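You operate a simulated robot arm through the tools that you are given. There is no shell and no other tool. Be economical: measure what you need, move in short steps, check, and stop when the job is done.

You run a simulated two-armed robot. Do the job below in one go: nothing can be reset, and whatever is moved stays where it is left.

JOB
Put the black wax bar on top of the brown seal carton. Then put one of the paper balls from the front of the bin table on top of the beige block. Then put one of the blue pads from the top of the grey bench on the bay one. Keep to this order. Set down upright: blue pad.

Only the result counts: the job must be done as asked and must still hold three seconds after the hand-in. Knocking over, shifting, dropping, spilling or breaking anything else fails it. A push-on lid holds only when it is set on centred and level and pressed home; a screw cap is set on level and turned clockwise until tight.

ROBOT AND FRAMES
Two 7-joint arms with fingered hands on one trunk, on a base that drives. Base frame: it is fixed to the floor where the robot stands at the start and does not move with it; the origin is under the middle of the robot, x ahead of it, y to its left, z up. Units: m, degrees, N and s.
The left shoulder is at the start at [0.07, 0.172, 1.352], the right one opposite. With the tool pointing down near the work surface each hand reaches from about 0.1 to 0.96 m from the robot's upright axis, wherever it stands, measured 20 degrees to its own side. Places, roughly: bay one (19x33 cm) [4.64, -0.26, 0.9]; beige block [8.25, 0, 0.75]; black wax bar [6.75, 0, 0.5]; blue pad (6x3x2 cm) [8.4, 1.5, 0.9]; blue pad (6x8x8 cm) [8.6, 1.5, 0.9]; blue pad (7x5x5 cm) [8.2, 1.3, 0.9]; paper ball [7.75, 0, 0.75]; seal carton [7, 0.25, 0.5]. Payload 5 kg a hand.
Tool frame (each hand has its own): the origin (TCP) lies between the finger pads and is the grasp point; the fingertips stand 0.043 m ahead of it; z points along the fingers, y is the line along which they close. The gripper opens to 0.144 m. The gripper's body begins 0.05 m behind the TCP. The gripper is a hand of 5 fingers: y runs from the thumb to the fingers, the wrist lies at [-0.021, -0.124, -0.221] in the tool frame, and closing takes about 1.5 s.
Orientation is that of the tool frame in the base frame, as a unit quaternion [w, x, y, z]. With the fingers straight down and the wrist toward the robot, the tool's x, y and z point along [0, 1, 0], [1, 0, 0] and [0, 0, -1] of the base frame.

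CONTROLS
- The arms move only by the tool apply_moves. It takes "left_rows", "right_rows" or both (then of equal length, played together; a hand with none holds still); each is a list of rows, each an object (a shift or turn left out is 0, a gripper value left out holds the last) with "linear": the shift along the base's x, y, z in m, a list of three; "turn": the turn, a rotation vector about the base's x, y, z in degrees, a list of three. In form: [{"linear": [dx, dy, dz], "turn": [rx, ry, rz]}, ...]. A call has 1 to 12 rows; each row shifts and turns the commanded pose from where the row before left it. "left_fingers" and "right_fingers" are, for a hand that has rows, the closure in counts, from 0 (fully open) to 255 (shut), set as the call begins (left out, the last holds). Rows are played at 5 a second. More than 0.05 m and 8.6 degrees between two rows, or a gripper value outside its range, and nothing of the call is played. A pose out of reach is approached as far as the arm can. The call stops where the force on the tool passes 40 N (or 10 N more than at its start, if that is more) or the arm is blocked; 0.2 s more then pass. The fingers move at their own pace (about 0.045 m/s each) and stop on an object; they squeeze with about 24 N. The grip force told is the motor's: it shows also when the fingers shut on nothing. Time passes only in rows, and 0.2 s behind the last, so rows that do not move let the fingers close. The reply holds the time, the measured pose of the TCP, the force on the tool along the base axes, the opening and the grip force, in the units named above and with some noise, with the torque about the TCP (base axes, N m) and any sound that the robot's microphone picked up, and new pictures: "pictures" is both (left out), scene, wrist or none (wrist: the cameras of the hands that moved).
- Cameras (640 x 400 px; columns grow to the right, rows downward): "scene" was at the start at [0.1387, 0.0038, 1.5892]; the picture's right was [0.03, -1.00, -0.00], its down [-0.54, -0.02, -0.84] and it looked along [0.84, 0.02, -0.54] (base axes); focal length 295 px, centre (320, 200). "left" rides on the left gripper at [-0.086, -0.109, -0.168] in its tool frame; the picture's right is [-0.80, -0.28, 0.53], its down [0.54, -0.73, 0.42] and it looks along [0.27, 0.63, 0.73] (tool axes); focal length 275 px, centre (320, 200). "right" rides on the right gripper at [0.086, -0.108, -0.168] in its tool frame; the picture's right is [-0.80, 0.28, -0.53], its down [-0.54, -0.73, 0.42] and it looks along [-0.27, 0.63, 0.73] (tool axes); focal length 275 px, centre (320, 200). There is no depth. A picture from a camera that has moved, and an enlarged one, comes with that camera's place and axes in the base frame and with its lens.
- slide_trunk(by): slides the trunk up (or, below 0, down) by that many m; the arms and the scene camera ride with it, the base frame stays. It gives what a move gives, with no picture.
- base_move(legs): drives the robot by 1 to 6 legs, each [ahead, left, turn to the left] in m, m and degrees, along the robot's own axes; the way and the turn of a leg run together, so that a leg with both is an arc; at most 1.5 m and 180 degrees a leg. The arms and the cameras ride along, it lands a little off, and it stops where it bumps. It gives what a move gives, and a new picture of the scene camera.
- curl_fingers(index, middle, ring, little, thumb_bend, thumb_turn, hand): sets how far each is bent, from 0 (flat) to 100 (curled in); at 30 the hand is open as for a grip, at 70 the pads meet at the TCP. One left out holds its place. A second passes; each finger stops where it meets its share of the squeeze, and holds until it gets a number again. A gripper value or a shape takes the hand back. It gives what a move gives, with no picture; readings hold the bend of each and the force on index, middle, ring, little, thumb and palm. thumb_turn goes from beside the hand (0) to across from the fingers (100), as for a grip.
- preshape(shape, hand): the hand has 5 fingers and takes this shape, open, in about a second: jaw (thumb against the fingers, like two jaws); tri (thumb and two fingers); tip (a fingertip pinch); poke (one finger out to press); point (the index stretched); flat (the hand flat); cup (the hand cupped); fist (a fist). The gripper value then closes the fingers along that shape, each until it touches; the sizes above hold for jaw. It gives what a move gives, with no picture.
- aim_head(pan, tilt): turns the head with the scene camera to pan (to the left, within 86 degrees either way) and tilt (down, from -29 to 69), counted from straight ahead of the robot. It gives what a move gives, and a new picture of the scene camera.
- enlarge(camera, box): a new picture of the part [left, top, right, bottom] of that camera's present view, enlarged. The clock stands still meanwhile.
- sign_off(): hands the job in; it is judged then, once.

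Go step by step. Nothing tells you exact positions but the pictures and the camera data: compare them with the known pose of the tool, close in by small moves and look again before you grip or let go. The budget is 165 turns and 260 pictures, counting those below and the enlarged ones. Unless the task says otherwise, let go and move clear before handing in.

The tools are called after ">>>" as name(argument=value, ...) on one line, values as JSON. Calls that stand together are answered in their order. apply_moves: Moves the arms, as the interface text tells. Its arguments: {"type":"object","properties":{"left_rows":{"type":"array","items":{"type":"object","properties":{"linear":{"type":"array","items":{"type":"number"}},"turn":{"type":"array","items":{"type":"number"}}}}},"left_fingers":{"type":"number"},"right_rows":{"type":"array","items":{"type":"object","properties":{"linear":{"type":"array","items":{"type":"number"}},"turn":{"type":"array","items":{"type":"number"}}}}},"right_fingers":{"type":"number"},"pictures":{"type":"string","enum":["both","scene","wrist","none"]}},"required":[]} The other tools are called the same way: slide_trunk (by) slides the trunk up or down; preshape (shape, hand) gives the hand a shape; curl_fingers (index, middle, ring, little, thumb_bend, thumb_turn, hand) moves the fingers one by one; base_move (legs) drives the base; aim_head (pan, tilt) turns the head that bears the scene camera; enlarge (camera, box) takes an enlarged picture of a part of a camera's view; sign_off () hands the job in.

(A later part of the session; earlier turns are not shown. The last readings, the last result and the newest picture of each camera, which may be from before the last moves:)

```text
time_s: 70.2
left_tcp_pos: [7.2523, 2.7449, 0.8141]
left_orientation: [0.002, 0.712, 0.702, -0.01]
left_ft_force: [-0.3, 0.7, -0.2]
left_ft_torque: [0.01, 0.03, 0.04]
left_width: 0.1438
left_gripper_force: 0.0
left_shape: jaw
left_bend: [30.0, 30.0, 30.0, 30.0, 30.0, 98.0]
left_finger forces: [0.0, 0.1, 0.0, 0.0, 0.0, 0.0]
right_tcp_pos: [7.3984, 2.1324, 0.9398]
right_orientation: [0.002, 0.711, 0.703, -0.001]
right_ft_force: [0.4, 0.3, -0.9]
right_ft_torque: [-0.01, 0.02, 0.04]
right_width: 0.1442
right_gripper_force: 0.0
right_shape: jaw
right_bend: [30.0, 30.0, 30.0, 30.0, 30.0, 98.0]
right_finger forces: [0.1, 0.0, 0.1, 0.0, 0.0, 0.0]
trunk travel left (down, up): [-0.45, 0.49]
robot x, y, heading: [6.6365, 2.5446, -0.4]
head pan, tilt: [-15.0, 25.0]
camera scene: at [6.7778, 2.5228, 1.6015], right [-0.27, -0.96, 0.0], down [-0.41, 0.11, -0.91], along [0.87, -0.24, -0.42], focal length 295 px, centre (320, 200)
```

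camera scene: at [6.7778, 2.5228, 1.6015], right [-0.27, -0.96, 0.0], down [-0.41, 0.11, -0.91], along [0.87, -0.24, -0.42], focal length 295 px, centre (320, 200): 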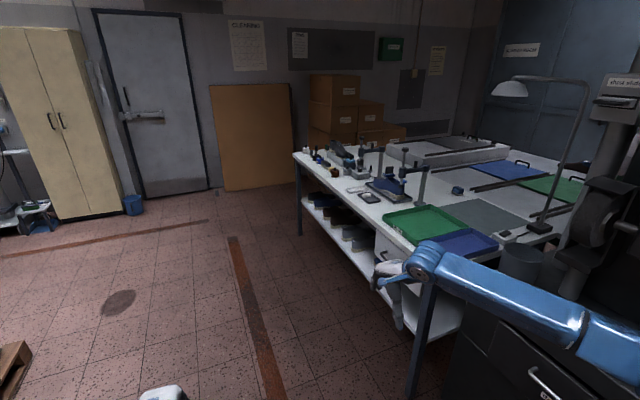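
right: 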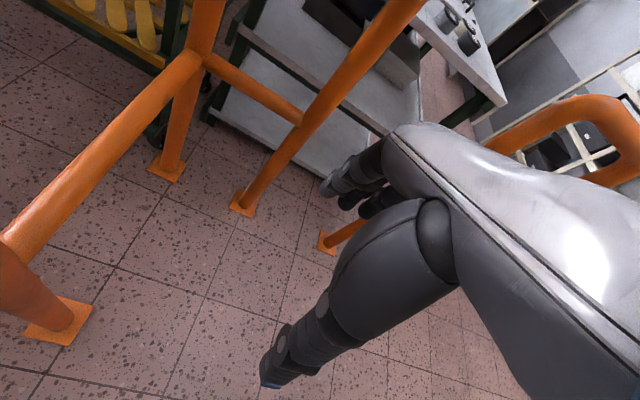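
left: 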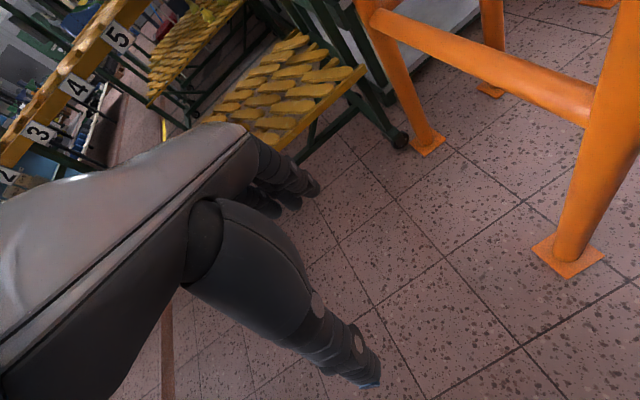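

The carton seems to sit on a low shelf behind the pedestal, hard to reach from here. I'll go around the far end of the grey bench and view the bin table and the other side.

>>> base_move(legs=[[0.4, 0.35, 0], [1.4, 0.1, 0], [0.6, 0, 0]])

>>> aim_head(pan=-60, tilt=20)

>>> aim_head(pan=-86, tilt=25)

```text
time_s: 83.0
left_tcp_pos: [9.6708, 3.1863, 0.8143]
left_orientation: [0.002, 0.711, 0.703, -0.01]
left_ft_force: [1.1, 0.3, 0.5]
left_ft_torque: [-0.04, 0.0, -0.01]
left_width: 0.1438
left_gripper_force: 0.1
left_shape: jaw
left_bend: [30.0, 30.0, 30.0, 30.0, 30.0, 98.0]
left_finger forces: [0.0, 0.1, 0.1, 0.0, 0.1, 0.1]
right_tcp_pos: [9.8177, 2.5735, 0.9405]
right_orientation: [0.002, 0.71, 0.704, -0.001]
right_ft_force: [0.2, 0.3, -0.2]
right_ft_torque: [-0.01, 0.01, -0.02]
right_width: 0.1436
right_gripper_force: 0.2
right_shape: jaw
right_bend: [30.0, 30.0, 30.0, 30.0, 30.0, 98.0]
right_finger forces: [0.1, 0.0, 0.0, 0.1, 0.0, 0.1]
trunk travel left (down, up): [-0.45, 0.49]
robot x, y, heading: [9.0604, 2.9856, -0.2]
head pan, tilt: [-15.0, 25.0]
camera scene: at [9.1956, 2.9627, 1.6015], right [-0.27, -0.96, 0.0], down [-0.41, 0.11, -0.91], along [0.87, -0.24, -0.42], focal length 295 px, centre (320, 200)
```

scene: 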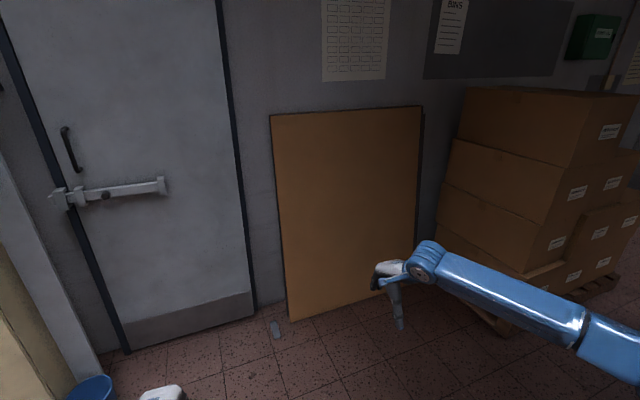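

```text
time_s: 84.1
left_tcp_pos: [9.6696, 3.1867, 0.8132]
left_orientation: [0.002, 0.711, 0.703, -0.01]
left_ft_force: [-0.1, -0.3, 0.2]
left_ft_torque: [0.0, 0.04, -0.02]
left_width: 0.1439
left_gripper_force: 0.0
left_shape: jaw
left_bend: [30.0, 30.0, 30.0, 30.0, 30.0, 98.0]
left_finger forces: [0.0, 0.1, 0.0, 0.0, 0.0, 0.0]
right_tcp_pos: [9.8175, 2.5737, 0.9389]
right_orientation: [0.002, 0.71, 0.704, -0.002]
right_ft_force: [-0.2, 0.5, -0.7]
right_ft_torque: [-0.03, 0.01, -0.01]
right_width: 0.1439
right_gripper_force: 0.1
right_shape: jaw
right_bend: [30.0, 30.0, 30.0, 30.0, 30.0, 98.0]
right_finger forces: [0.0, 0.0, 0.0, 0.0, 0.0, 0.0]
trunk travel left (down, up): [-0.45, 0.49]
robot x, y, heading: [9.0552, 2.9845, -0.2]
head pan, tilt: [-60.0, 20.0]
camera scene: at [9.1531, 2.9062, 1.6096], right [-0.87, -0.49, 0.0], down [-0.17, 0.3, -0.94], along [0.46, -0.82, -0.34], focal length 295 px, centre (320, 200)
```

scene: 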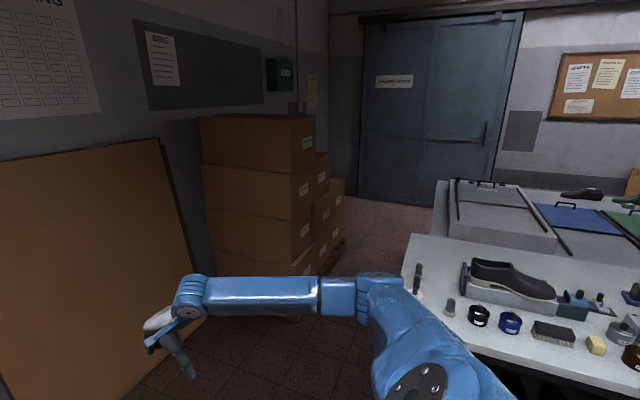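

```text
time_s: 85.0
left_tcp_pos: [9.6702, 3.1856, 0.8144]
left_orientation: [0.002, 0.712, 0.702, -0.01]
left_ft_force: [-0.2, 0.0, 0.4]
left_ft_torque: [0.01, -0.02, 0.03]
left_width: 0.1437
left_gripper_force: 0.0
left_shape: jaw
left_bend: [30.0, 30.0, 30.0, 30.0, 30.0, 98.0]
left_finger forces: [0.1, 0.0, 0.0, 0.1, 0.0, 0.0]
right_tcp_pos: [9.8188, 2.5731, 0.94]
right_orientation: [0.001, 0.71, 0.704, -0.001]
right_ft_force: [-0.1, -0.2, -0.3]
right_ft_torque: [0.02, 0.0, -0.01]
right_width: 0.1441
right_gripper_force: 0.1
right_shape: jaw
right_bend: [30.0, 30.0, 30.0, 30.0, 30.0, 98.0]
right_finger forces: [0.0, 0.0, 0.1, 0.0, 0.1, 0.1]
trunk travel left (down, up): [-0.45, 0.49]
robot x, y, heading: [9.0514, 2.9866, -0.3]
head pan, tilt: [-85.9, 25.0]
camera scene: at [9.1128, 2.8952, 1.6015], right [-1.0, -0.06, 0.0], down [-0.03, 0.42, -0.91], along [0.06, -0.9, -0.42], focal length 295 px, centre (320, 200)
```

scene: 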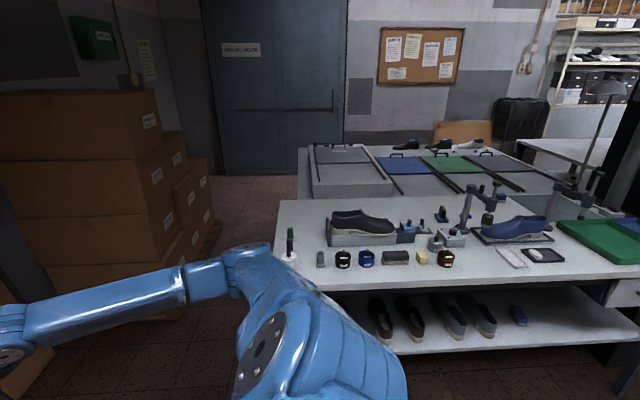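

I now see a second table with mats behind the grey bench—likely the bin table. Zooming in.

>>> enlarge(camera="scene", box=[260, 100, 580, 300])

>>> enlarge(camera="scene", box=[380, 110, 540, 210])

```text
2.00 times, centred on (420, 200) of scene
camera zoom: at [9.1128, 2.8952, 1.6015], right [-1.0, -0.06, 0.0], down [-0.03, 0.42, -0.91], along [0.06, -0.9, -0.42], focal length 590 px, centre (120, 200)
```

zoom: 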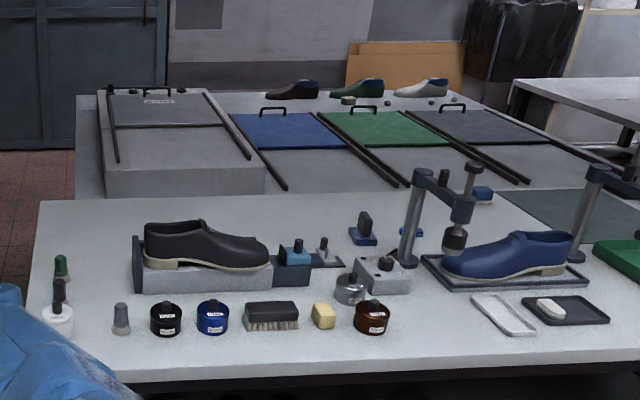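

```text
4.00 times, centred on (460, 160) of scene
camera zoom: at [9.1128, 2.8952, 1.6015], right [-1.0, -0.06, 0.0], down [-0.03, 0.42, -0.91], along [0.06, -0.9, -0.42], focal length 1181 px, centre (-240, 360)
```

zoom: 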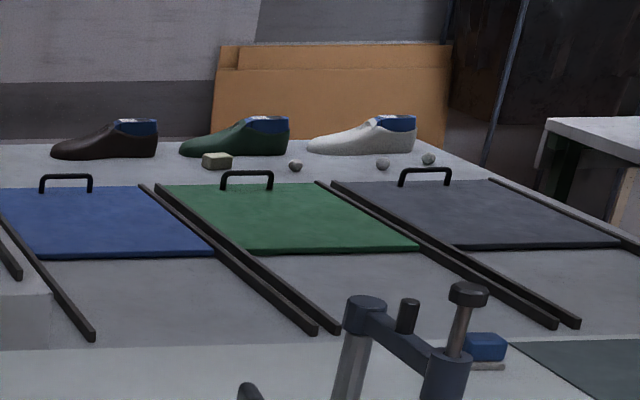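

The bin table holds the beige block and paper balls at its far (−y) front strip, so I must reach the −y side. First I'll tuck the arms in, then inspect the passage at the bench ends.

>>> apply_moves(right_rows=[{"linear": [-0.049, 0, 0]}, {"linear": [-0.049, 0, 0]}, {"linear": [-0.049, 0.0, 0]}, {"linear": [-0.049, 0.0, 0]}, {"linear": [-0.049, 0.0, 0]}, {"linear": [-0.049, 0.0, 0]}, {"linear": [0, 0.04, 0]}, {"linear": [0, 0.04, 0]}, {"linear": [0, 0.04, 0]}], left_rows=[{"linear": [-0.045, 0, 0.02]}, {"linear": [-0.045, 0, 0.02]}, {"linear": [-0.045, 0, 0.02]}, {"linear": [0, 0, 0.04]}, {"linear": [0, 0, 0.04]}, {"linear": [0, 0, 0.02]}, {}, {}, {}], pictures="none")

>>> base_move(legs=[[0, 0, -60], [0, 0, -30]])

>>> aim_head(pan=20, tilt=35)

```text
time_s: 87.0
left_tcp_pos: [9.5557, 3.1864, 0.9611]
left_orientation: [0.002, 0.712, 0.702, -0.011]
left_ft_force: [0.1, 0.6, -0.2]
left_ft_torque: [-0.01, 0.05, -0.02]
left_width: 0.1438
left_gripper_force: 0.1
left_shape: jaw
left_bend: [30.0, 30.0, 30.0, 30.0, 30.0, 98.0]
left_finger forces: [0.0, 0.1, 0.0, 0.1, 0.0, 0.1]
left hand out of reach, approached as far as the arm can: row 5, 6
right_tcp_pos: [9.5314, 2.6907, 0.9363]
right_orientation: [0.001, 0.711, 0.703, -0.002]
right_ft_force: [0.0, 0.3, 0.0]
right_ft_torque: [-0.01, 0.02, 0.0]
right_width: 0.1441
right_gripper_force: 0.0
right_shape: jaw
right_bend: [30.0, 30.0, 30.0, 30.0, 30.0, 97.0]
right_finger forces: [0.1, 0.1, 0.0, 0.1, 0.0, 0.1]
right hand out of reach, approached as far as the arm can: row 9
trunk travel left (down, up): [-0.45, 0.49]
robot x, y, heading: [9.0567, 2.9881, -0.3]
head pan, tilt: [-85.9, 25.0]
```

```text
time_s: 91.5
left_tcp_pos: [9.2612, 2.4918, 0.9614]
left_orientation: [-0.006, 1.0, -0.001, -0.009]
left_ft_force: [0.3, 0.1, -0.6]
left_ft_torque: [0.03, 0.02, 0.0]
left_width: 0.1437
left_gripper_force: 0.1
left_shape: jaw
left_bend: [30.0, 30.0, 30.0, 30.0, 30.0, 98.0]
left_finger forces: [0.0, 0.0, 0.1, 0.1, 0.0, 0.0]
right_tcp_pos: [8.7674, 2.5098, 0.9359]
right_orientation: [0.0, 1.0, 0.0, -0.002]
right_ft_force: [-0.6, -0.7, 0.1]
right_ft_torque: [-0.03, 0.0, -0.03]
right_width: 0.1439
right_gripper_force: 0.1
right_shape: jaw
right_bend: [30.0, 30.0, 30.0, 30.0, 30.0, 97.0]
right_finger forces: [0.0, 0.0, 0.0, 0.0, 0.0, 0.0]
trunk travel left (down, up): [-0.45, 0.49]
robot x, y, heading: [9.0599, 2.9862, -90.1]
head pan, tilt: [-85.9, 25.0]
camera scene: at [8.9645, 2.9305, 1.6015], right [-0.07, 1.0, 0.0], down [0.42, 0.03, -0.91], along [-0.9, -0.07, -0.42], focal length 295 px, centre (320, 200)
```

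scene: 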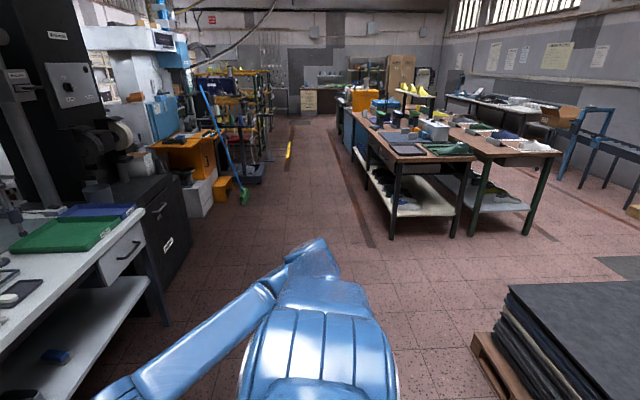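

```text
time_s: 93.3
left_tcp_pos: [9.2614, 2.4908, 0.9614]
left_orientation: [-0.005, 1.0, -0.001, -0.009]
left_ft_force: [-0.3, -1.1, 0.5]
left_ft_torque: [-0.02, 0.0, 0.03]
left_width: 0.1439
left_gripper_force: 0.1
left_shape: jaw
left_bend: [30.0, 30.0, 30.0, 30.0, 30.0, 98.0]
left_finger forces: [0.0, 0.0, 0.1, 0.0, 0.0, 0.0]
right_tcp_pos: [8.7671, 2.509, 0.9346]
right_orientation: [-0.001, 1.0, 0.002, -0.002]
right_ft_force: [-0.2, 0.6, 1.1]
right_ft_torque: [0.0, 0.01, -0.03]
right_width: 0.144
right_gripper_force: 0.1
right_shape: jaw
right_bend: [30.0, 30.0, 30.0, 30.0, 30.0, 97.0]
right_finger forces: [0.1, 0.0, 0.0, 0.0, 0.0, 0.0]
trunk travel left (down, up): [-0.45, 0.49]
robot x, y, heading: [9.0596, 2.9844, -89.6]
head pan, tilt: [20.0, 35.0]
camera scene: at [9.0868, 2.8545, 1.5858], right [-0.94, -0.34, 0.0], down [-0.2, 0.54, -0.82], along [0.28, -0.77, -0.57], focal length 295 px, centre (320, 200)
```

scene: 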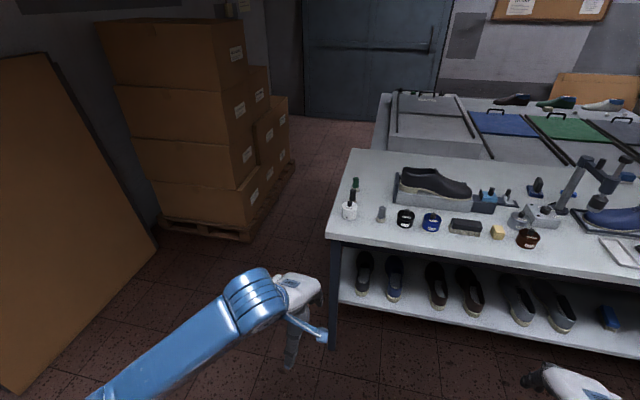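

The passage between the bench ends and the box pallet is ~0.78 m wide. I'll raise the trunk so the elbows clear, line up with it and look straight down it.

>>> slide_trunk(by=0.45)

>>> base_move(legs=[[0, 0.66, 5.5]])

>>> aim_head(pan=0, tilt=50)

```text
refused: 0.45 is not a number from -0.4 to 0.4
```

```text
time_s: 97.0
left_tcp_pos: [9.9722, 2.548, 0.9628]
left_orientation: [-0.005, 0.999, 0.048, -0.009]
left_ft_force: [-0.1, 1.0, -0.4]
left_ft_torque: [-0.03, 0.03, 0.02]
left_width: 0.1437
left_gripper_force: 0.1
left_shape: jaw
left_bend: [30.0, 30.0, 30.0, 30.0, 30.0, 98.0]
left_finger forces: [0.0, 0.0, 0.0, 0.0, 0.0, 0.0]
right_tcp_pos: [9.4778, 2.5173, 0.9349]
right_orientation: [0.0, 0.999, 0.05, -0.002]
right_ft_force: [-0.1, -0.3, 1.1]
right_ft_torque: [-0.02, 0.02, -0.01]
right_width: 0.1439
right_gripper_force: 0.0
right_shape: jaw
right_bend: [30.0, 30.0, 30.0, 30.0, 30.0, 97.0]
right_finger forces: [0.0, 0.1, 0.0, 0.0, 0.0, 0.1]
trunk travel left (down, up): [-0.45, 0.49]
robot x, y, heading: [9.722, 3.0189, -84.1]
head pan, tilt: [20.0, 35.0]
camera scene: at [9.7621, 2.8926, 1.5858], right [-0.9, -0.43, 0.0], down [-0.25, 0.52, -0.82], along [0.36, -0.74, -0.57], focal length 295 px, centre (320, 200)
```

scene: 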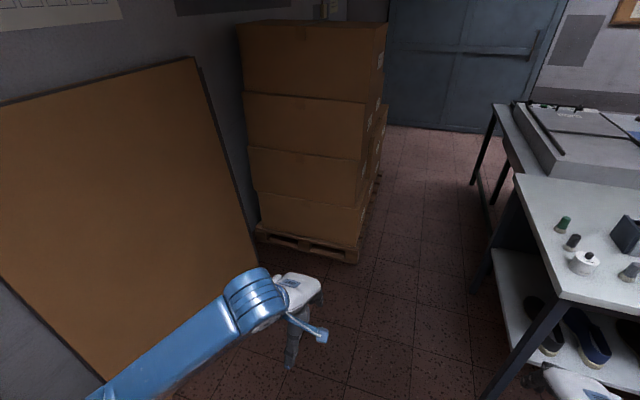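

```text
time_s: 97.8
left_tcp_pos: [9.9713, 2.5477, 0.9613]
left_orientation: [-0.005, 0.999, 0.048, -0.009]
left_ft_force: [0.8, 1.1, 0.0]
left_ft_torque: [0.03, 0.01, 0.02]
left_width: 0.1438
left_gripper_force: 0.2
left_shape: jaw
left_bend: [30.0, 30.0, 30.0, 30.0, 30.0, 98.0]
left_finger forces: [0.0, 0.0, 0.0, 0.1, 0.0, 0.0]
right_tcp_pos: [9.4771, 2.5171, 0.9347]
right_orientation: [-0.001, 0.999, 0.051, -0.002]
right_ft_force: [-1.0, 0.4, 0.2]
right_ft_torque: [-0.05, 0.03, 0.02]
right_width: 0.1441
right_gripper_force: 0.0
right_shape: jaw
right_bend: [30.0, 30.0, 30.0, 30.0, 30.0, 97.0]
right_finger forces: [0.0, 0.1, 0.0, 0.0, 0.1, 0.1]
trunk travel left (down, up): [-0.45, 0.49]
robot x, y, heading: [9.7203, 3.018, -84.0]
head pan, tilt: [0.0, 50.0]
camera scene: at [9.7316, 2.8952, 1.5641], right [-0.99, -0.1, 0.0], down [-0.08, 0.76, -0.64], along [0.07, -0.64, -0.77], focal length 295 px, centre (320, 200)
```

scene: 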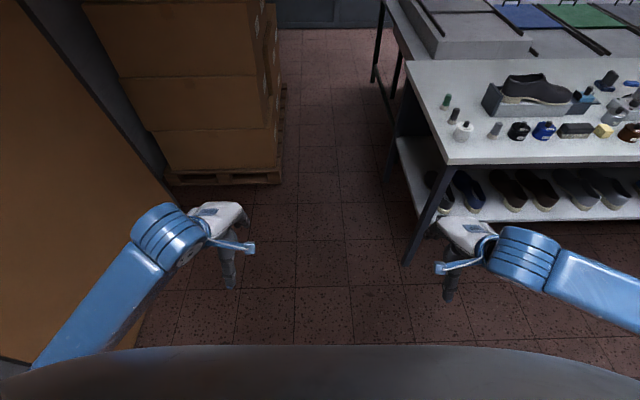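

Passage runs from about x 9.45–10.16 at y 1.5. I'll raise the trunk and try it gently.

>>> slide_trunk(by=0.4)

>>> base_move(legs=[[0.5, 0.0, 2], [0.6, 0.02, 0]])

```text
time_s: 101.6
left_tcp_pos: [9.97, 2.5475, 1.3618]
left_orientation: [-0.005, 0.999, 0.048, -0.009]
left_ft_force: [-0.6, 0.2, 0.3]
left_ft_torque: [-0.01, 0.01, 0.03]
left_width: 0.1438
left_gripper_force: 0.1
left_shape: jaw
left_bend: [30.0, 30.0, 30.0, 30.0, 30.0, 98.0]
left_finger forces: [0.1, 0.0, 0.0, 0.1, 0.0, 0.0]
right_tcp_pos: [9.4781, 2.5172, 1.3352]
right_orientation: [-0.001, 0.999, 0.05, -0.002]
right_ft_force: [-0.2, 0.0, 0.0]
right_ft_torque: [-0.02, 0.0, 0.01]
right_width: 0.1438
right_gripper_force: 0.1
right_shape: jaw
right_bend: [30.0, 30.0, 30.0, 30.0, 30.0, 97.0]
right_finger forces: [0.0, 0.0, 0.0, 0.0, 0.0, 0.1]
trunk travel left (down, up): [-0.85, 0.09]
robot x, y, heading: [9.7191, 3.0184, -83.9]
head pan, tilt: [0.0, 50.0]
```

```text
time_s: 107.3
left_tcp_pos: [10.1369, 1.5189, 1.3611]
left_orientation: [-0.01, 0.998, 0.063, -0.009]
left_ft_force: [-2.5, 22.1, 8.1]
left_ft_torque: [-0.47, -0.48, 1.0]
left_width: 0.1439
left_gripper_force: 0.0
left_shape: jaw
left_bend: [30.0, 30.0, 36.0, 32.0, 30.0, 98.0]
left_finger forces: [0.0, 0.0, 16.5, 6.0, 0.1, 0.0]
right_tcp_pos: [9.6468, 1.4666, 1.3352]
right_orientation: [0.0, 0.998, 0.068, -0.001]
right_ft_force: [-0.3, 0.1, -0.2]
right_ft_torque: [0.06, -0.02, -0.02]
right_width: 0.1438
right_gripper_force: 0.1
right_shape: jaw
right_bend: [30.0, 30.0, 30.0, 30.0, 30.0, 97.0]
right_finger forces: [0.0, 0.1, 0.1, 0.1, 0.1, 0.0]
trunk travel left (down, up): [-0.85, 0.09]
robot x, y, heading: [9.8681, 1.9781, -82.3]
head pan, tilt: [0.0, 50.0]
stopped in leg 2: the force on the tool passed its limit at 62 N (the readings are from after the stop); the commanded pose is now the measured one
camera scene: at [9.8873, 1.8541, 1.9644], right [-0.99, -0.13, 0.0], down [-0.1, 0.76, -0.64], along [0.09, -0.64, -0.77], focal length 295 px, centre (320, 200)
```

scene: 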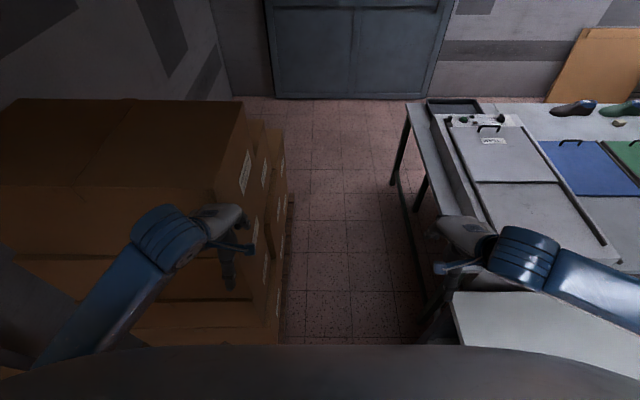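

The left hand touched the box stack (top ≈1.43 m). I'll back off and raise both hands higher.

>>> base_move(legs=[[-0.15, 0, 0]])

>>> slide_trunk(by=0.09)

>>> apply_moves(left_rows=[{"linear": [0, -0.01, 0.045]}, {"linear": [0, -0.01, 0.045]}, {"linear": [0, -0.01, 0.045]}, {"linear": [0, -0.01, 0.045]}, {"linear": [-0.03, -0.01, 0.035]}, {"linear": [-0.03, -0.01, 0.035]}, {"linear": [-0.03, 0, 0.035]}], right_rows=[{"linear": [0, -0.01, 0.045]}, {"linear": [0, -0.01, 0.045]}, {"linear": [0, -0.01, 0.045]}, {"linear": [0, -0.01, 0.045]}, {"linear": [0, -0.01, 0.045]}, {}, {}], pictures="scene")

```text
time_s: 108.6
left_tcp_pos: [10.119, 1.6581, 1.3584]
left_orientation: [-0.009, 0.998, 0.065, -0.009]
left_ft_force: [0.6, -0.6, 0.1]
left_ft_torque: [0.1, 0.03, -0.05]
left_width: 0.144
left_gripper_force: 0.0
left_shape: jaw
left_bend: [30.0, 30.0, 30.0, 30.0, 30.0, 98.0]
left_finger forces: [0.0, 0.1, 0.0, 0.0, 0.1, 0.0]
right_tcp_pos: [9.6284, 1.6077, 1.3327]
right_orientation: [-0.002, 0.998, 0.067, -0.003]
right_ft_force: [0.5, -1.5, -0.5]
right_ft_torque: [0.07, 0.03, -0.03]
right_width: 0.1441
right_gripper_force: 0.1
right_shape: jaw
right_bend: [30.0, 30.0, 30.0, 30.0, 30.0, 97.0]
right_finger forces: [0.1, 0.1, 0.0, 0.0, 0.1, 0.0]
trunk travel left (down, up): [-0.85, 0.09]
robot x, y, heading: [9.8502, 2.1214, -82.1]
head pan, tilt: [0.0, 50.0]
camera scene: at [9.8691, 1.9917, 1.9635], right [-0.99, -0.13, 0.0], down [-0.1, 0.76, -0.64], along [0.09, -0.63, -0.77], focal length 295 px, centre (320, 200)
```

scene: 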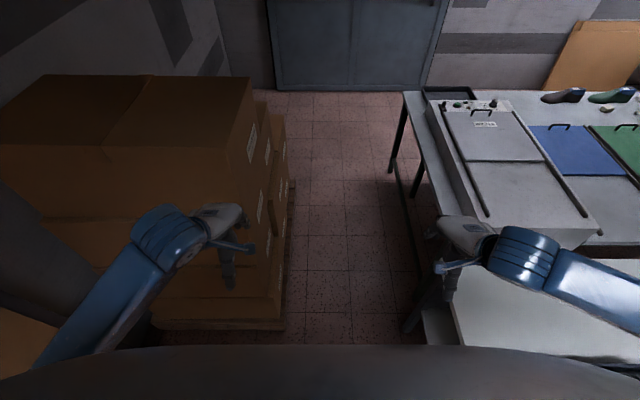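

```text
time_s: 109.9
left_tcp_pos: [10.118, 1.6611, 1.4504]
left_orientation: [-0.009, 0.998, 0.064, -0.01]
left_ft_force: [0.4, -0.7, 0.2]
left_ft_torque: [0.03, 0.03, 0.01]
left_width: 0.144
left_gripper_force: 0.0
left_shape: jaw
left_bend: [30.0, 30.0, 30.0, 30.0, 30.0, 98.0]
left_finger forces: [0.0, 0.1, 0.0, 0.1, 0.0, 0.0]
right_tcp_pos: [9.6275, 1.6113, 1.4244]
right_orientation: [0.0, 0.998, 0.067, -0.002]
right_ft_force: [-0.4, 0.2, -0.3]
right_ft_torque: [0.03, 0.04, 0.03]
right_width: 0.144
right_gripper_force: 0.0
right_shape: jaw
right_bend: [30.0, 30.0, 30.0, 30.0, 30.0, 97.0]
right_finger forces: [0.0, 0.1, 0.1, 0.1, 0.0, 0.1]
trunk travel left (down, up): [-0.94, 0.0]
robot x, y, heading: [9.8529, 2.1203, -82.2]
head pan, tilt: [0.0, 50.0]
```

```text
time_s: 111.5
left_tcp_pos: [10.0227, 1.5865, 1.7296]
left_orientation: [-0.009, 0.998, 0.065, -0.008]
left_ft_force: [-0.3, -0.1, -1.0]
left_ft_torque: [-0.01, -0.04, 0.0]
left_width: 0.1439
left_gripper_force: 0.1
left_shape: jaw
left_bend: [30.0, 30.0, 30.0, 30.0, 30.0, 98.0]
left_finger forces: [0.0, 0.1, 0.0, 0.0, 0.0, 0.0]
left hand out of reach, approached as far as the arm can: row 1, 2
right_tcp_pos: [9.623, 1.5388, 1.6407]
right_orientation: [-0.001, 0.998, 0.067, -0.002]
right_ft_force: [-0.3, -0.7, 0.6]
right_ft_torque: [0.01, -0.04, 0.02]
right_width: 0.1439
right_gripper_force: 0.0
right_shape: jaw
right_bend: [30.0, 30.0, 30.0, 30.0, 30.0, 97.0]
right_finger forces: [0.1, 0.1, 0.1, 0.0, 0.0, 0.0]
right hand out of reach, approached as far as the arm can: row 1, 2
trunk travel left (down, up): [-0.94, 0.0]
robot x, y, heading: [9.8502, 2.1224, -82.2]
head pan, tilt: [0.0, 50.0]
camera scene: at [9.8637, 1.9971, 2.0543], right [-0.99, -0.14, 0.0], down [-0.1, 0.76, -0.64], along [0.09, -0.64, -0.77], focal length 295 px, centre (320, 200)
```

scene: 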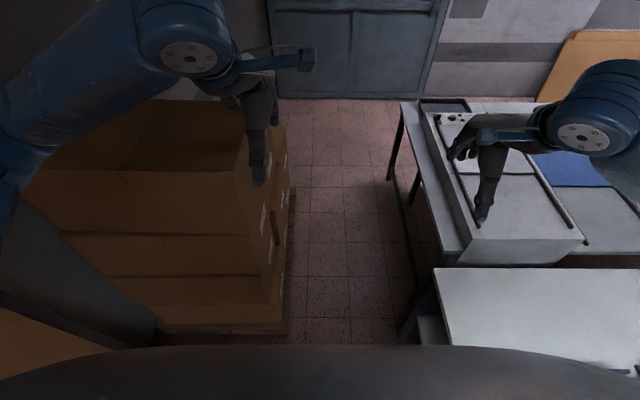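

Arms are raised now. I'll creep in, centred between pallet and bench.

>>> base_move(legs=[[0.6, -0.1, 0], [0.6, -0.01, 0]])

```text
time_s: 117.9
left_tcp_pos: [10.0815, 0.3806, 1.7312]
left_orientation: [-0.007, 0.998, 0.065, -0.009]
left_ft_force: [-1.1, 0.4, -0.5]
left_ft_torque: [-0.05, -0.08, 0.01]
left_width: 0.1437
left_gripper_force: 0.1
left_shape: jaw
left_bend: [30.0, 30.0, 30.0, 30.0, 30.0, 98.0]
left_finger forces: [0.0, 0.0, 0.0, 0.0, 0.0, 0.0]
right_tcp_pos: [9.682, 0.3316, 1.6424]
right_orientation: [0.0, 0.998, 0.069, -0.001]
right_ft_force: [-0.8, 0.6, 0.3]
right_ft_torque: [-0.09, 0.0, 0.03]
right_width: 0.144
right_gripper_force: 0.1
right_shape: jaw
right_bend: [30.0, 30.0, 30.0, 30.0, 30.0, 97.0]
right_finger forces: [0.0, 0.0, 0.0, 0.0, 0.1, 0.0]
trunk travel left (down, up): [-0.94, 0.0]
robot x, y, heading: [9.8997, 0.9119, -82.0]
head pan, tilt: [0.0, 50.0]
camera scene: at [9.9215, 0.7913, 2.0544], right [-0.99, -0.14, 0.0], down [-0.11, 0.76, -0.64], along [0.09, -0.64, -0.76], focal length 295 px, centre (320, 200)
```

scene: 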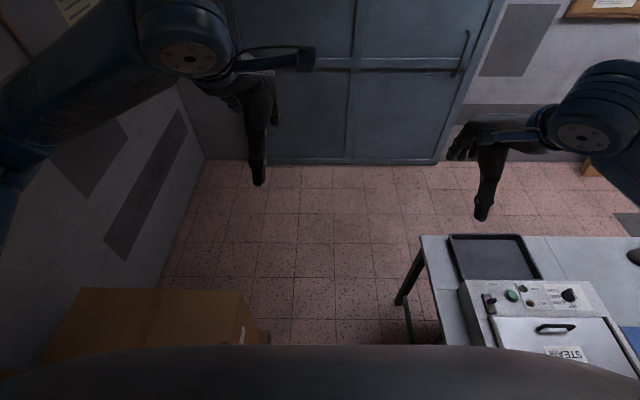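

It fits. Continue into the open area by the blue door, then turn to face along the −y aisle.

>>> base_move(legs=[[0.85, 0, 0], [0.75, 0, 0], [0, 0, -90]])

>>> aim_head(pan=0, tilt=25)

```text
time_s: 127.8
left_tcp_pos: [10.037, -1.2378, 1.7281]
left_orientation: [-0.011, 0.985, -0.17, -0.004]
left_ft_force: [1.9, -2.9, -1.3]
left_ft_torque: [0.31, 0.19, -0.07]
left_width: 0.1436
left_gripper_force: 0.1
left_shape: jaw
left_bend: [30.0, 30.0, 30.0, 30.0, 30.0, 98.0]
left_finger forces: [0.0, 0.0, 0.0, 0.0, 0.0, 0.0]
right_tcp_pos: [9.6571, -1.0896, 1.6407]
right_orientation: [0.0, 0.984, -0.176, 0.0]
right_ft_force: [0.0, -0.8, 0.3]
right_ft_torque: [0.08, -0.01, 0.01]
right_width: 0.1438
right_gripper_force: 0.0
right_shape: jaw
right_bend: [30.0, 30.0, 30.0, 30.0, 30.0, 98.0]
right_finger forces: [0.0, 0.0, 0.0, 0.1, 0.0, 0.0]
trunk travel left (down, up): [-0.94, 0.0]
robot x, y, heading: [10.1313, -0.6832, -110.4]
head pan, tilt: [0.0, 50.0]
stopped in leg 3: the robot was blocked; the commanded pose is now the measured one
camera scene: at [10.0834, -0.7966, 2.0541], right [-0.94, 0.34, 0.0], down [0.26, 0.72, -0.64], along [-0.22, -0.6, -0.77], focal length 295 px, centre (320, 200)
```

scene: 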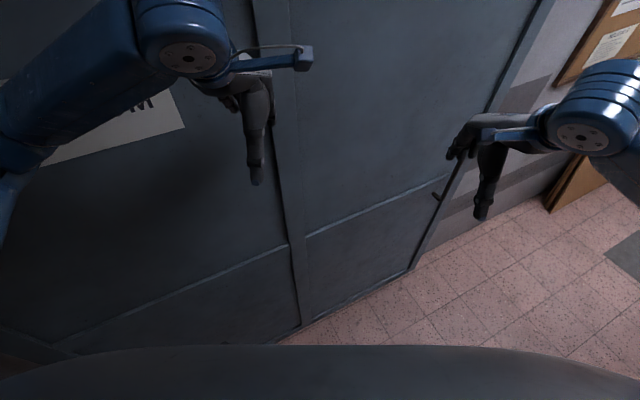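

```text
time_s: 128.7
left_tcp_pos: [10.0411, -1.2375, 1.7292]
left_orientation: [-0.012, 0.985, -0.171, -0.005]
left_ft_force: [0.3, -0.6, 0.3]
left_ft_torque: [-0.02, 0.0, 0.0]
left_width: 0.1439
left_gripper_force: 0.2
left_shape: jaw
left_bend: [30.0, 30.0, 30.0, 30.0, 30.0, 98.0]
left_finger forces: [0.0, 0.0, 0.0, 0.0, 0.0, 0.0]
right_tcp_pos: [9.6603, -1.0904, 1.6413]
right_orientation: [0.0, 0.985, -0.175, -0.001]
right_ft_force: [0.4, -0.2, 0.0]
right_ft_torque: [0.02, 0.02, 0.0]
right_width: 0.1438
right_gripper_force: 0.0
right_shape: jaw
right_bend: [30.0, 30.0, 30.0, 30.0, 30.0, 98.0]
right_finger forces: [0.0, 0.0, 0.0, 0.1, 0.1, 0.0]
trunk travel left (down, up): [-0.94, 0.0]
robot x, y, heading: [10.1305, -0.68, -110.1]
head pan, tilt: [0.0, 25.0]
camera scene: at [10.0813, -0.8105, 2.0916], right [-0.94, 0.34, 0.0], down [0.15, 0.4, -0.91], along [-0.31, -0.85, -0.42], focal length 295 px, centre (320, 200)
```

scene: 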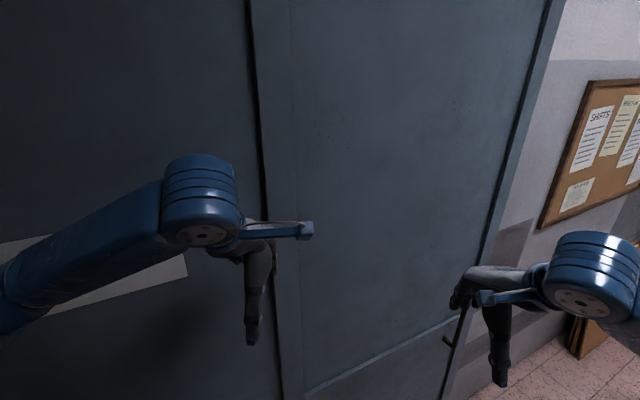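

The left arm met the door while turning. I'll unwind, back off to y≈−0.3, then turn.

>>> base_move(legs=[[0, 0, 12], [-0.4, -0.1, 0], [0, 0, -60], [0, 0, -22]])

>>> aim_head(pan=0, tilt=25)

```text
time_s: 135.8
left_tcp_pos: [9.5317, -0.3804, 1.727]
left_orientation: [-0.013, 0.712, -0.702, 0.002]
left_ft_force: [0.1, 0.1, -0.5]
left_ft_torque: [-0.03, 0.0, 0.0]
left_width: 0.1438
left_gripper_force: 0.1
left_shape: jaw
left_bend: [30.0, 30.0, 30.0, 30.0, 30.0, 98.0]
left_finger forces: [0.1, 0.0, 0.0, 0.1, 0.0, 0.0]
right_tcp_pos: [9.5388, 0.0291, 1.6407]
right_orientation: [-0.002, 0.709, -0.705, -0.001]
right_ft_force: [-0.2, -0.3, 0.5]
right_ft_torque: [0.03, -0.07, -0.04]
right_width: 0.1439
right_gripper_force: 0.2
right_shape: jaw
right_bend: [30.0, 30.0, 30.0, 30.0, 30.0, 98.0]
right_finger forces: [0.0, 0.1, 0.0, 0.0, 0.0, 0.0]
trunk travel left (down, up): [-0.94, 0.0]
robot x, y, heading: [10.0875, -0.2717, -179.7]
head pan, tilt: [0.0, 25.0]
camera scene: at [9.9445, -0.2696, 2.0914], right [-0.01, 1.0, 0.0], down [0.42, 0.0, -0.91], along [-0.91, 0.0, -0.42], focal length 295 px, centre (320, 200)
```

scene: 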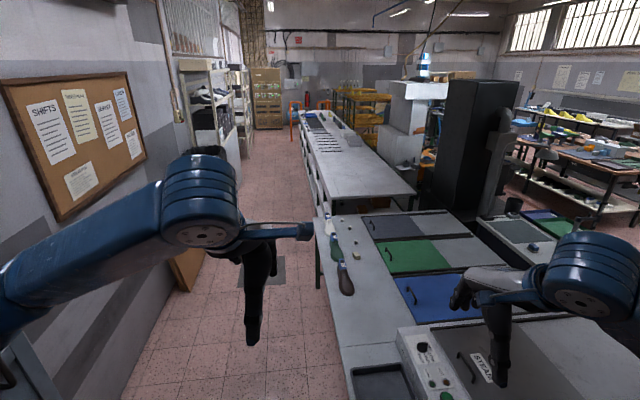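

```text
time_s: 136.4
left_tcp_pos: [9.5333, -0.3791, 1.7283]
left_orientation: [-0.014, 0.712, -0.702, 0.002]
left_ft_force: [-0.9, 0.9, -0.1]
left_ft_torque: [0.04, 0.04, 0.04]
left_width: 0.1438
left_gripper_force: 0.1
left_shape: jaw
left_bend: [30.0, 30.0, 30.0, 30.0, 30.0, 98.0]
left_finger forces: [0.1, 0.0, 0.1, 0.1, 0.1, 0.1]
right_tcp_pos: [9.5392, 0.0287, 1.64]
right_orientation: [-0.002, 0.709, -0.705, 0.0]
right_ft_force: [0.3, 0.0, 0.2]
right_ft_torque: [-0.02, -0.01, -0.01]
right_width: 0.1439
right_gripper_force: 0.2
right_shape: jaw
right_bend: [30.0, 30.0, 30.0, 30.0, 30.0, 98.0]
right_finger forces: [0.0, 0.1, 0.1, 0.0, 0.0, 0.0]
trunk travel left (down, up): [-0.94, 0.0]
robot x, y, heading: [10.0883, -0.2692, -179.4]
head pan, tilt: [0.0, 25.0]
camera scene: at [9.9457, -0.2687, 2.0915], right [-0.01, 1.0, 0.0], down [0.42, 0.0, -0.91], along [-0.91, 0.0, -0.42], focal length 295 px, centre (320, 200)
```

scene: 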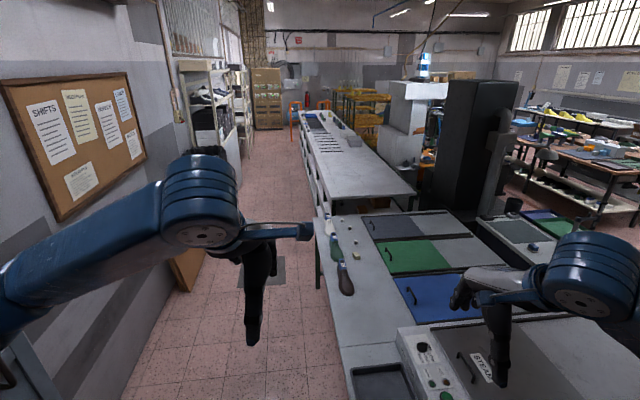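

Excellent view: block and balls visible at the table front, aisle clear. I'll drive into the aisle at y≈−0.9.

>>> base_move(legs=[[0.6, 0.2, 6], [1.0, 0.25, 0], [0.9, 0.05, 0]])

>>> aim_head(pan=-40, tilt=40)

```text
time_s: 149.3
left_tcp_pos: [7.1017, -1.1837, 1.729]
left_orientation: [-0.012, 0.748, -0.664, 0.002]
left_ft_force: [0.5, 0.4, -0.3]
left_ft_torque: [-0.01, 0.05, 0.02]
left_width: 0.1437
left_gripper_force: 0.0
left_shape: jaw
left_bend: [30.0, 30.0, 30.0, 30.0, 30.0, 98.0]
left_finger forces: [0.0, 0.1, 0.0, 0.1, 0.1, 0.0]
right_tcp_pos: [7.0652, -0.7771, 1.6416]
right_orientation: [0.0, 0.744, -0.668, 0.0]
right_ft_force: [0.5, 0.3, -0.7]
right_ft_torque: [-0.02, 0.02, -0.01]
right_width: 0.1439
right_gripper_force: 0.0
right_shape: jaw
right_bend: [30.0, 30.0, 30.0, 30.0, 30.0, 98.0]
right_finger forces: [0.0, 0.0, 0.0, 0.0, 0.0, 0.0]
trunk travel left (down, up): [-0.94, 0.0]
robot x, y, heading: [7.6418, -1.0139, -173.6]
head pan, tilt: [0.0, 25.0]
camera scene: at [7.5013, -1.0298, 2.0918], right [-0.11, 0.99, 0.0], down [0.42, 0.05, -0.91], along [-0.9, -0.1, -0.42], focal length 295 px, centre (320, 200)
```

scene: 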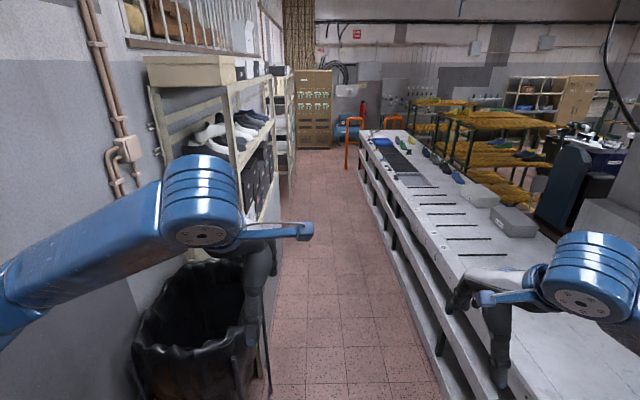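

```text
time_s: 150.3
left_tcp_pos: [7.0977, -1.1824, 1.7297]
left_orientation: [-0.013, 0.747, -0.665, 0.003]
left_ft_force: [-0.6, 0.3, 0.1]
left_ft_torque: [-0.02, -0.04, -0.02]
left_width: 0.1437
left_gripper_force: 0.1
left_shape: jaw
left_bend: [30.0, 30.0, 30.0, 30.0, 30.0, 98.0]
left_finger forces: [0.0, 0.0, 0.0, 0.1, 0.0, 0.0]
right_tcp_pos: [7.062, -0.776, 1.6402]
right_orientation: [-0.001, 0.744, -0.668, -0.001]
right_ft_force: [-0.4, 0.0, -0.9]
right_ft_torque: [0.01, -0.02, 0.01]
right_width: 0.144
right_gripper_force: 0.1
right_shape: jaw
right_bend: [30.0, 30.0, 30.0, 30.0, 30.0, 98.0]
right_finger forces: [0.0, 0.0, 0.1, 0.0, 0.0, 0.0]
trunk travel left (down, up): [-0.94, 0.0]
robot x, y, heading: [7.647, -1.0181, -173.8]
head pan, tilt: [-40.0, 40.0]
camera scene: at [7.5183, -0.9731, 2.0681], right [0.55, 0.83, 0.0], down [0.54, -0.36, -0.77], along [-0.64, 0.42, -0.64], focal length 295 px, centre (320, 200)
```

scene: 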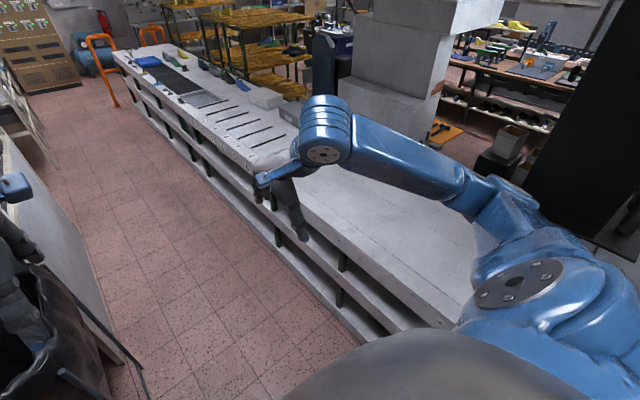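

The long bench's −y side is open with shelves; the carton/bar should be on its middle shelf near x 6.75–7. I'll move there and turn to face the bench.

>>> base_move(legs=[[0.75, 0.0, 0], [0, 0, -60], [0, 0, -30]])

>>> slide_trunk(by=-0.4)

>>> aim_head(pan=0, tilt=50)

```text
time_s: 158.5
left_tcp_pos: [6.7311, -0.5581, 1.7286]
left_orientation: [0.009, -0.06, 0.998, -0.01]
left_ft_force: [-0.3, -0.5, -0.4]
left_ft_torque: [-0.02, -0.07, -0.01]
left_width: 0.1435
left_gripper_force: 0.2
left_shape: jaw
left_bend: [30.0, 30.0, 30.0, 30.0, 30.0, 98.0]
left_finger forces: [0.1, 0.0, 0.0, 0.0, 0.1, 0.0]
right_tcp_pos: [7.1378, -0.5227, 1.6407]
right_orientation: [0.002, -0.055, 0.998, -0.001]
right_ft_force: [-0.6, -0.2, 0.3]
right_ft_torque: [0.02, -0.07, -0.01]
right_width: 0.1438
right_gripper_force: 0.0
right_shape: jaw
right_bend: [30.0, 30.0, 30.0, 30.0, 30.0, 98.0]
right_finger forces: [0.0, 0.0, 0.0, 0.0, 0.0, 0.1]
trunk travel left (down, up): [-0.94, 0.0]
robot x, y, heading: [6.9003, -1.0983, 96.0]
head pan, tilt: [-40.0, 40.0]
camera scene: at [6.9388, -0.9779, 2.0683], right [0.83, -0.55, 0.0], down [-0.36, -0.54, -0.77], along [0.43, 0.64, -0.64], focal length 295 px, centre (320, 200)
```

scene: 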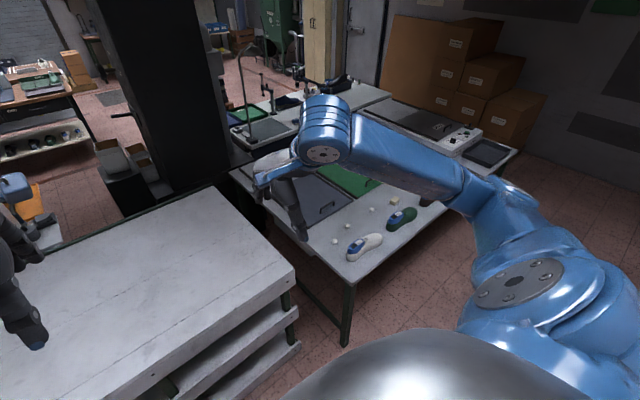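

```text
time_s: 162.3
left_tcp_pos: [6.7346, -0.559, 1.3291]
left_orientation: [0.007, -0.059, 0.998, -0.01]
left_ft_force: [-0.4, 0.3, -0.4]
left_ft_torque: [0.02, 0.01, 0.03]
left_width: 0.1439
left_gripper_force: 0.2
left_shape: jaw
left_bend: [30.0, 30.0, 30.0, 30.0, 30.0, 98.0]
left_finger forces: [0.1, 0.1, 0.0, 0.0, 0.0, 0.0]
right_tcp_pos: [7.1419, -0.5225, 1.2404]
right_orientation: [0.001, -0.055, 0.998, -0.001]
right_ft_force: [0.1, 0.0, 0.6]
right_ft_torque: [0.01, -0.02, 0.0]
right_width: 0.1441
right_gripper_force: 0.1
right_shape: jaw
right_bend: [30.0, 30.0, 30.0, 30.0, 30.0, 98.0]
right_finger forces: [0.0, 0.0, 0.0, 0.0, 0.1, 0.0]
trunk travel left (down, up): [-0.54, 0.4]
robot x, y, heading: [6.9009, -1.0976, 96.6]
head pan, tilt: [-40.0, 40.0]
```

```text
time_s: 163.4
left_tcp_pos: [6.7337, -0.559, 1.3287]
left_orientation: [0.008, -0.06, 0.998, -0.01]
left_ft_force: [0.5, -0.1, -0.7]
left_ft_torque: [0.03, 0.0, 0.0]
left_width: 0.1437
left_gripper_force: 0.2
left_shape: jaw
left_bend: [30.0, 30.0, 30.0, 30.0, 30.0, 98.0]
left_finger forces: [0.0, 0.0, 0.0, 0.1, 0.0, 0.0]
right_tcp_pos: [7.14, -0.5226, 1.2403]
right_orientation: [0.001, -0.055, 0.999, -0.001]
right_ft_force: [0.3, 0.3, -0.2]
right_ft_torque: [0.0, 0.02, 0.03]
right_width: 0.1441
right_gripper_force: 0.0
right_shape: jaw
right_bend: [30.0, 30.0, 30.0, 30.0, 30.0, 98.0]
right_finger forces: [0.0, 0.0, 0.0, 0.0, 0.0, 0.1]
trunk travel left (down, up): [-0.54, 0.4]
robot x, y, heading: [6.9007, -1.1001, 96.5]
head pan, tilt: [0.0, 50.0]
camera scene: at [6.8866, -0.972, 1.654], right [0.99, 0.11, 0.0], down [0.08, -0.76, -0.64], along [-0.07, 0.64, -0.77], focal length 295 px, centre (320, 200)
```

scene: 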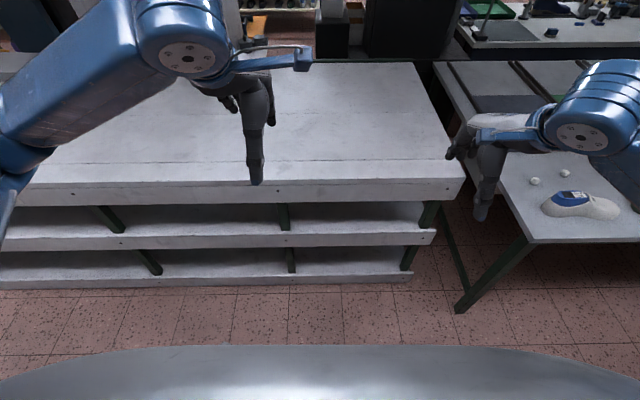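

Middle shelf is under the top. I'll lower the trunk to look into the shelf.

>>> slide_trunk(by=-0.4)

>>> slide_trunk(by=-0.13)

>>> aim_head(pan=0, tilt=25)

```text
time_s: 167.2
left_tcp_pos: [6.7339, -0.5587, 0.9289]
left_orientation: [0.007, -0.06, 0.998, -0.01]
left_ft_force: [0.4, 1.0, -0.1]
left_ft_torque: [0.03, -0.01, -0.02]
left_width: 0.1437
left_gripper_force: 0.0
left_shape: jaw
left_bend: [30.0, 30.0, 30.0, 30.0, 30.0, 98.0]
left_finger forces: [0.0, 0.0, 0.0, 0.0, 0.1, 0.0]
right_tcp_pos: [7.1417, -0.5231, 0.8406]
right_orientation: [0.001, -0.055, 0.999, -0.001]
right_ft_force: [-0.8, -0.5, 0.3]
right_ft_torque: [0.02, -0.01, -0.03]
right_width: 0.1436
right_gripper_force: 0.1
right_shape: jaw
right_bend: [30.0, 30.0, 30.0, 30.0, 30.0, 98.0]
right_finger forces: [0.0, 0.0, 0.1, 0.1, 0.0, 0.0]
trunk travel left (down, up): [-0.14, 0.8]
robot x, y, heading: [6.8988, -1.098, 96.4]
head pan, tilt: [0.0, 50.0]
```

```text
time_s: 168.8
left_tcp_pos: [6.7335, -0.5577, 0.7979]
left_orientation: [0.008, -0.06, 0.998, -0.01]
left_ft_force: [0.7, 0.0, 0.1]
left_ft_torque: [0.01, -0.05, 0.02]
left_width: 0.1438
left_gripper_force: 0.1
left_shape: jaw
left_bend: [30.0, 30.0, 30.0, 30.0, 30.0, 98.0]
left_finger forces: [0.0, 0.0, 0.1, 0.0, 0.0, 0.1]
right_tcp_pos: [7.1405, -0.5232, 0.7117]
right_orientation: [0.0, -0.055, 0.998, 0.0]
right_ft_force: [0.7, 0.1, -0.3]
right_ft_torque: [-0.01, -0.02, -0.04]
right_width: 0.144
right_gripper_force: 0.1
right_shape: jaw
right_bend: [30.0, 30.0, 30.0, 30.0, 30.0, 98.0]
right_finger forces: [0.0, 0.0, 0.1, 0.0, 0.1, 0.0]
trunk travel left (down, up): [-0.01, 0.93]
robot x, y, heading: [6.8985, -1.098, 96.5]
head pan, tilt: [0.0, 50.0]
```

```text
time_s: 169.7
left_tcp_pos: [6.7339, -0.5585, 0.7984]
left_orientation: [0.008, -0.059, 0.998, -0.011]
left_ft_force: [0.0, -0.5, 0.2]
left_ft_torque: [0.01, -0.03, 0.03]
left_width: 0.1438
left_gripper_force: 0.0
left_shape: jaw
left_bend: [30.0, 30.0, 30.0, 30.0, 30.0, 98.0]
left_finger forces: [0.1, 0.1, 0.0, 0.1, 0.0, 0.0]
right_tcp_pos: [7.1409, -0.5234, 0.7098]
right_orientation: [0.001, -0.055, 0.999, 0.0]
right_ft_force: [0.5, -0.5, 0.5]
right_ft_torque: [0.0, -0.04, -0.02]
right_width: 0.1437
right_gripper_force: 0.1
right_shape: jaw
right_bend: [30.0, 30.0, 30.0, 30.0, 30.0, 98.0]
right_finger forces: [0.1, 0.0, 0.1, 0.0, 0.0, 0.1]
trunk travel left (down, up): [-0.01, 0.93]
robot x, y, heading: [6.9027, -1.1011, 96.2]
head pan, tilt: [0.0, 25.0]
camera scene: at [6.8849, -0.9571, 1.1614], right [0.99, 0.11, 0.0], down [0.05, -0.42, -0.91], along [-0.1, 0.9, -0.42], focal length 295 px, centre (320, 200)
```

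scene: 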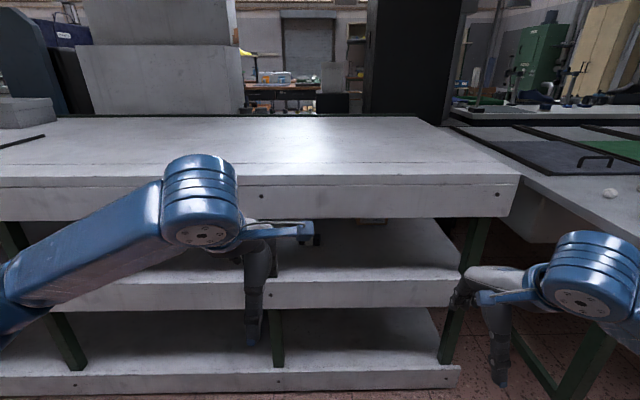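

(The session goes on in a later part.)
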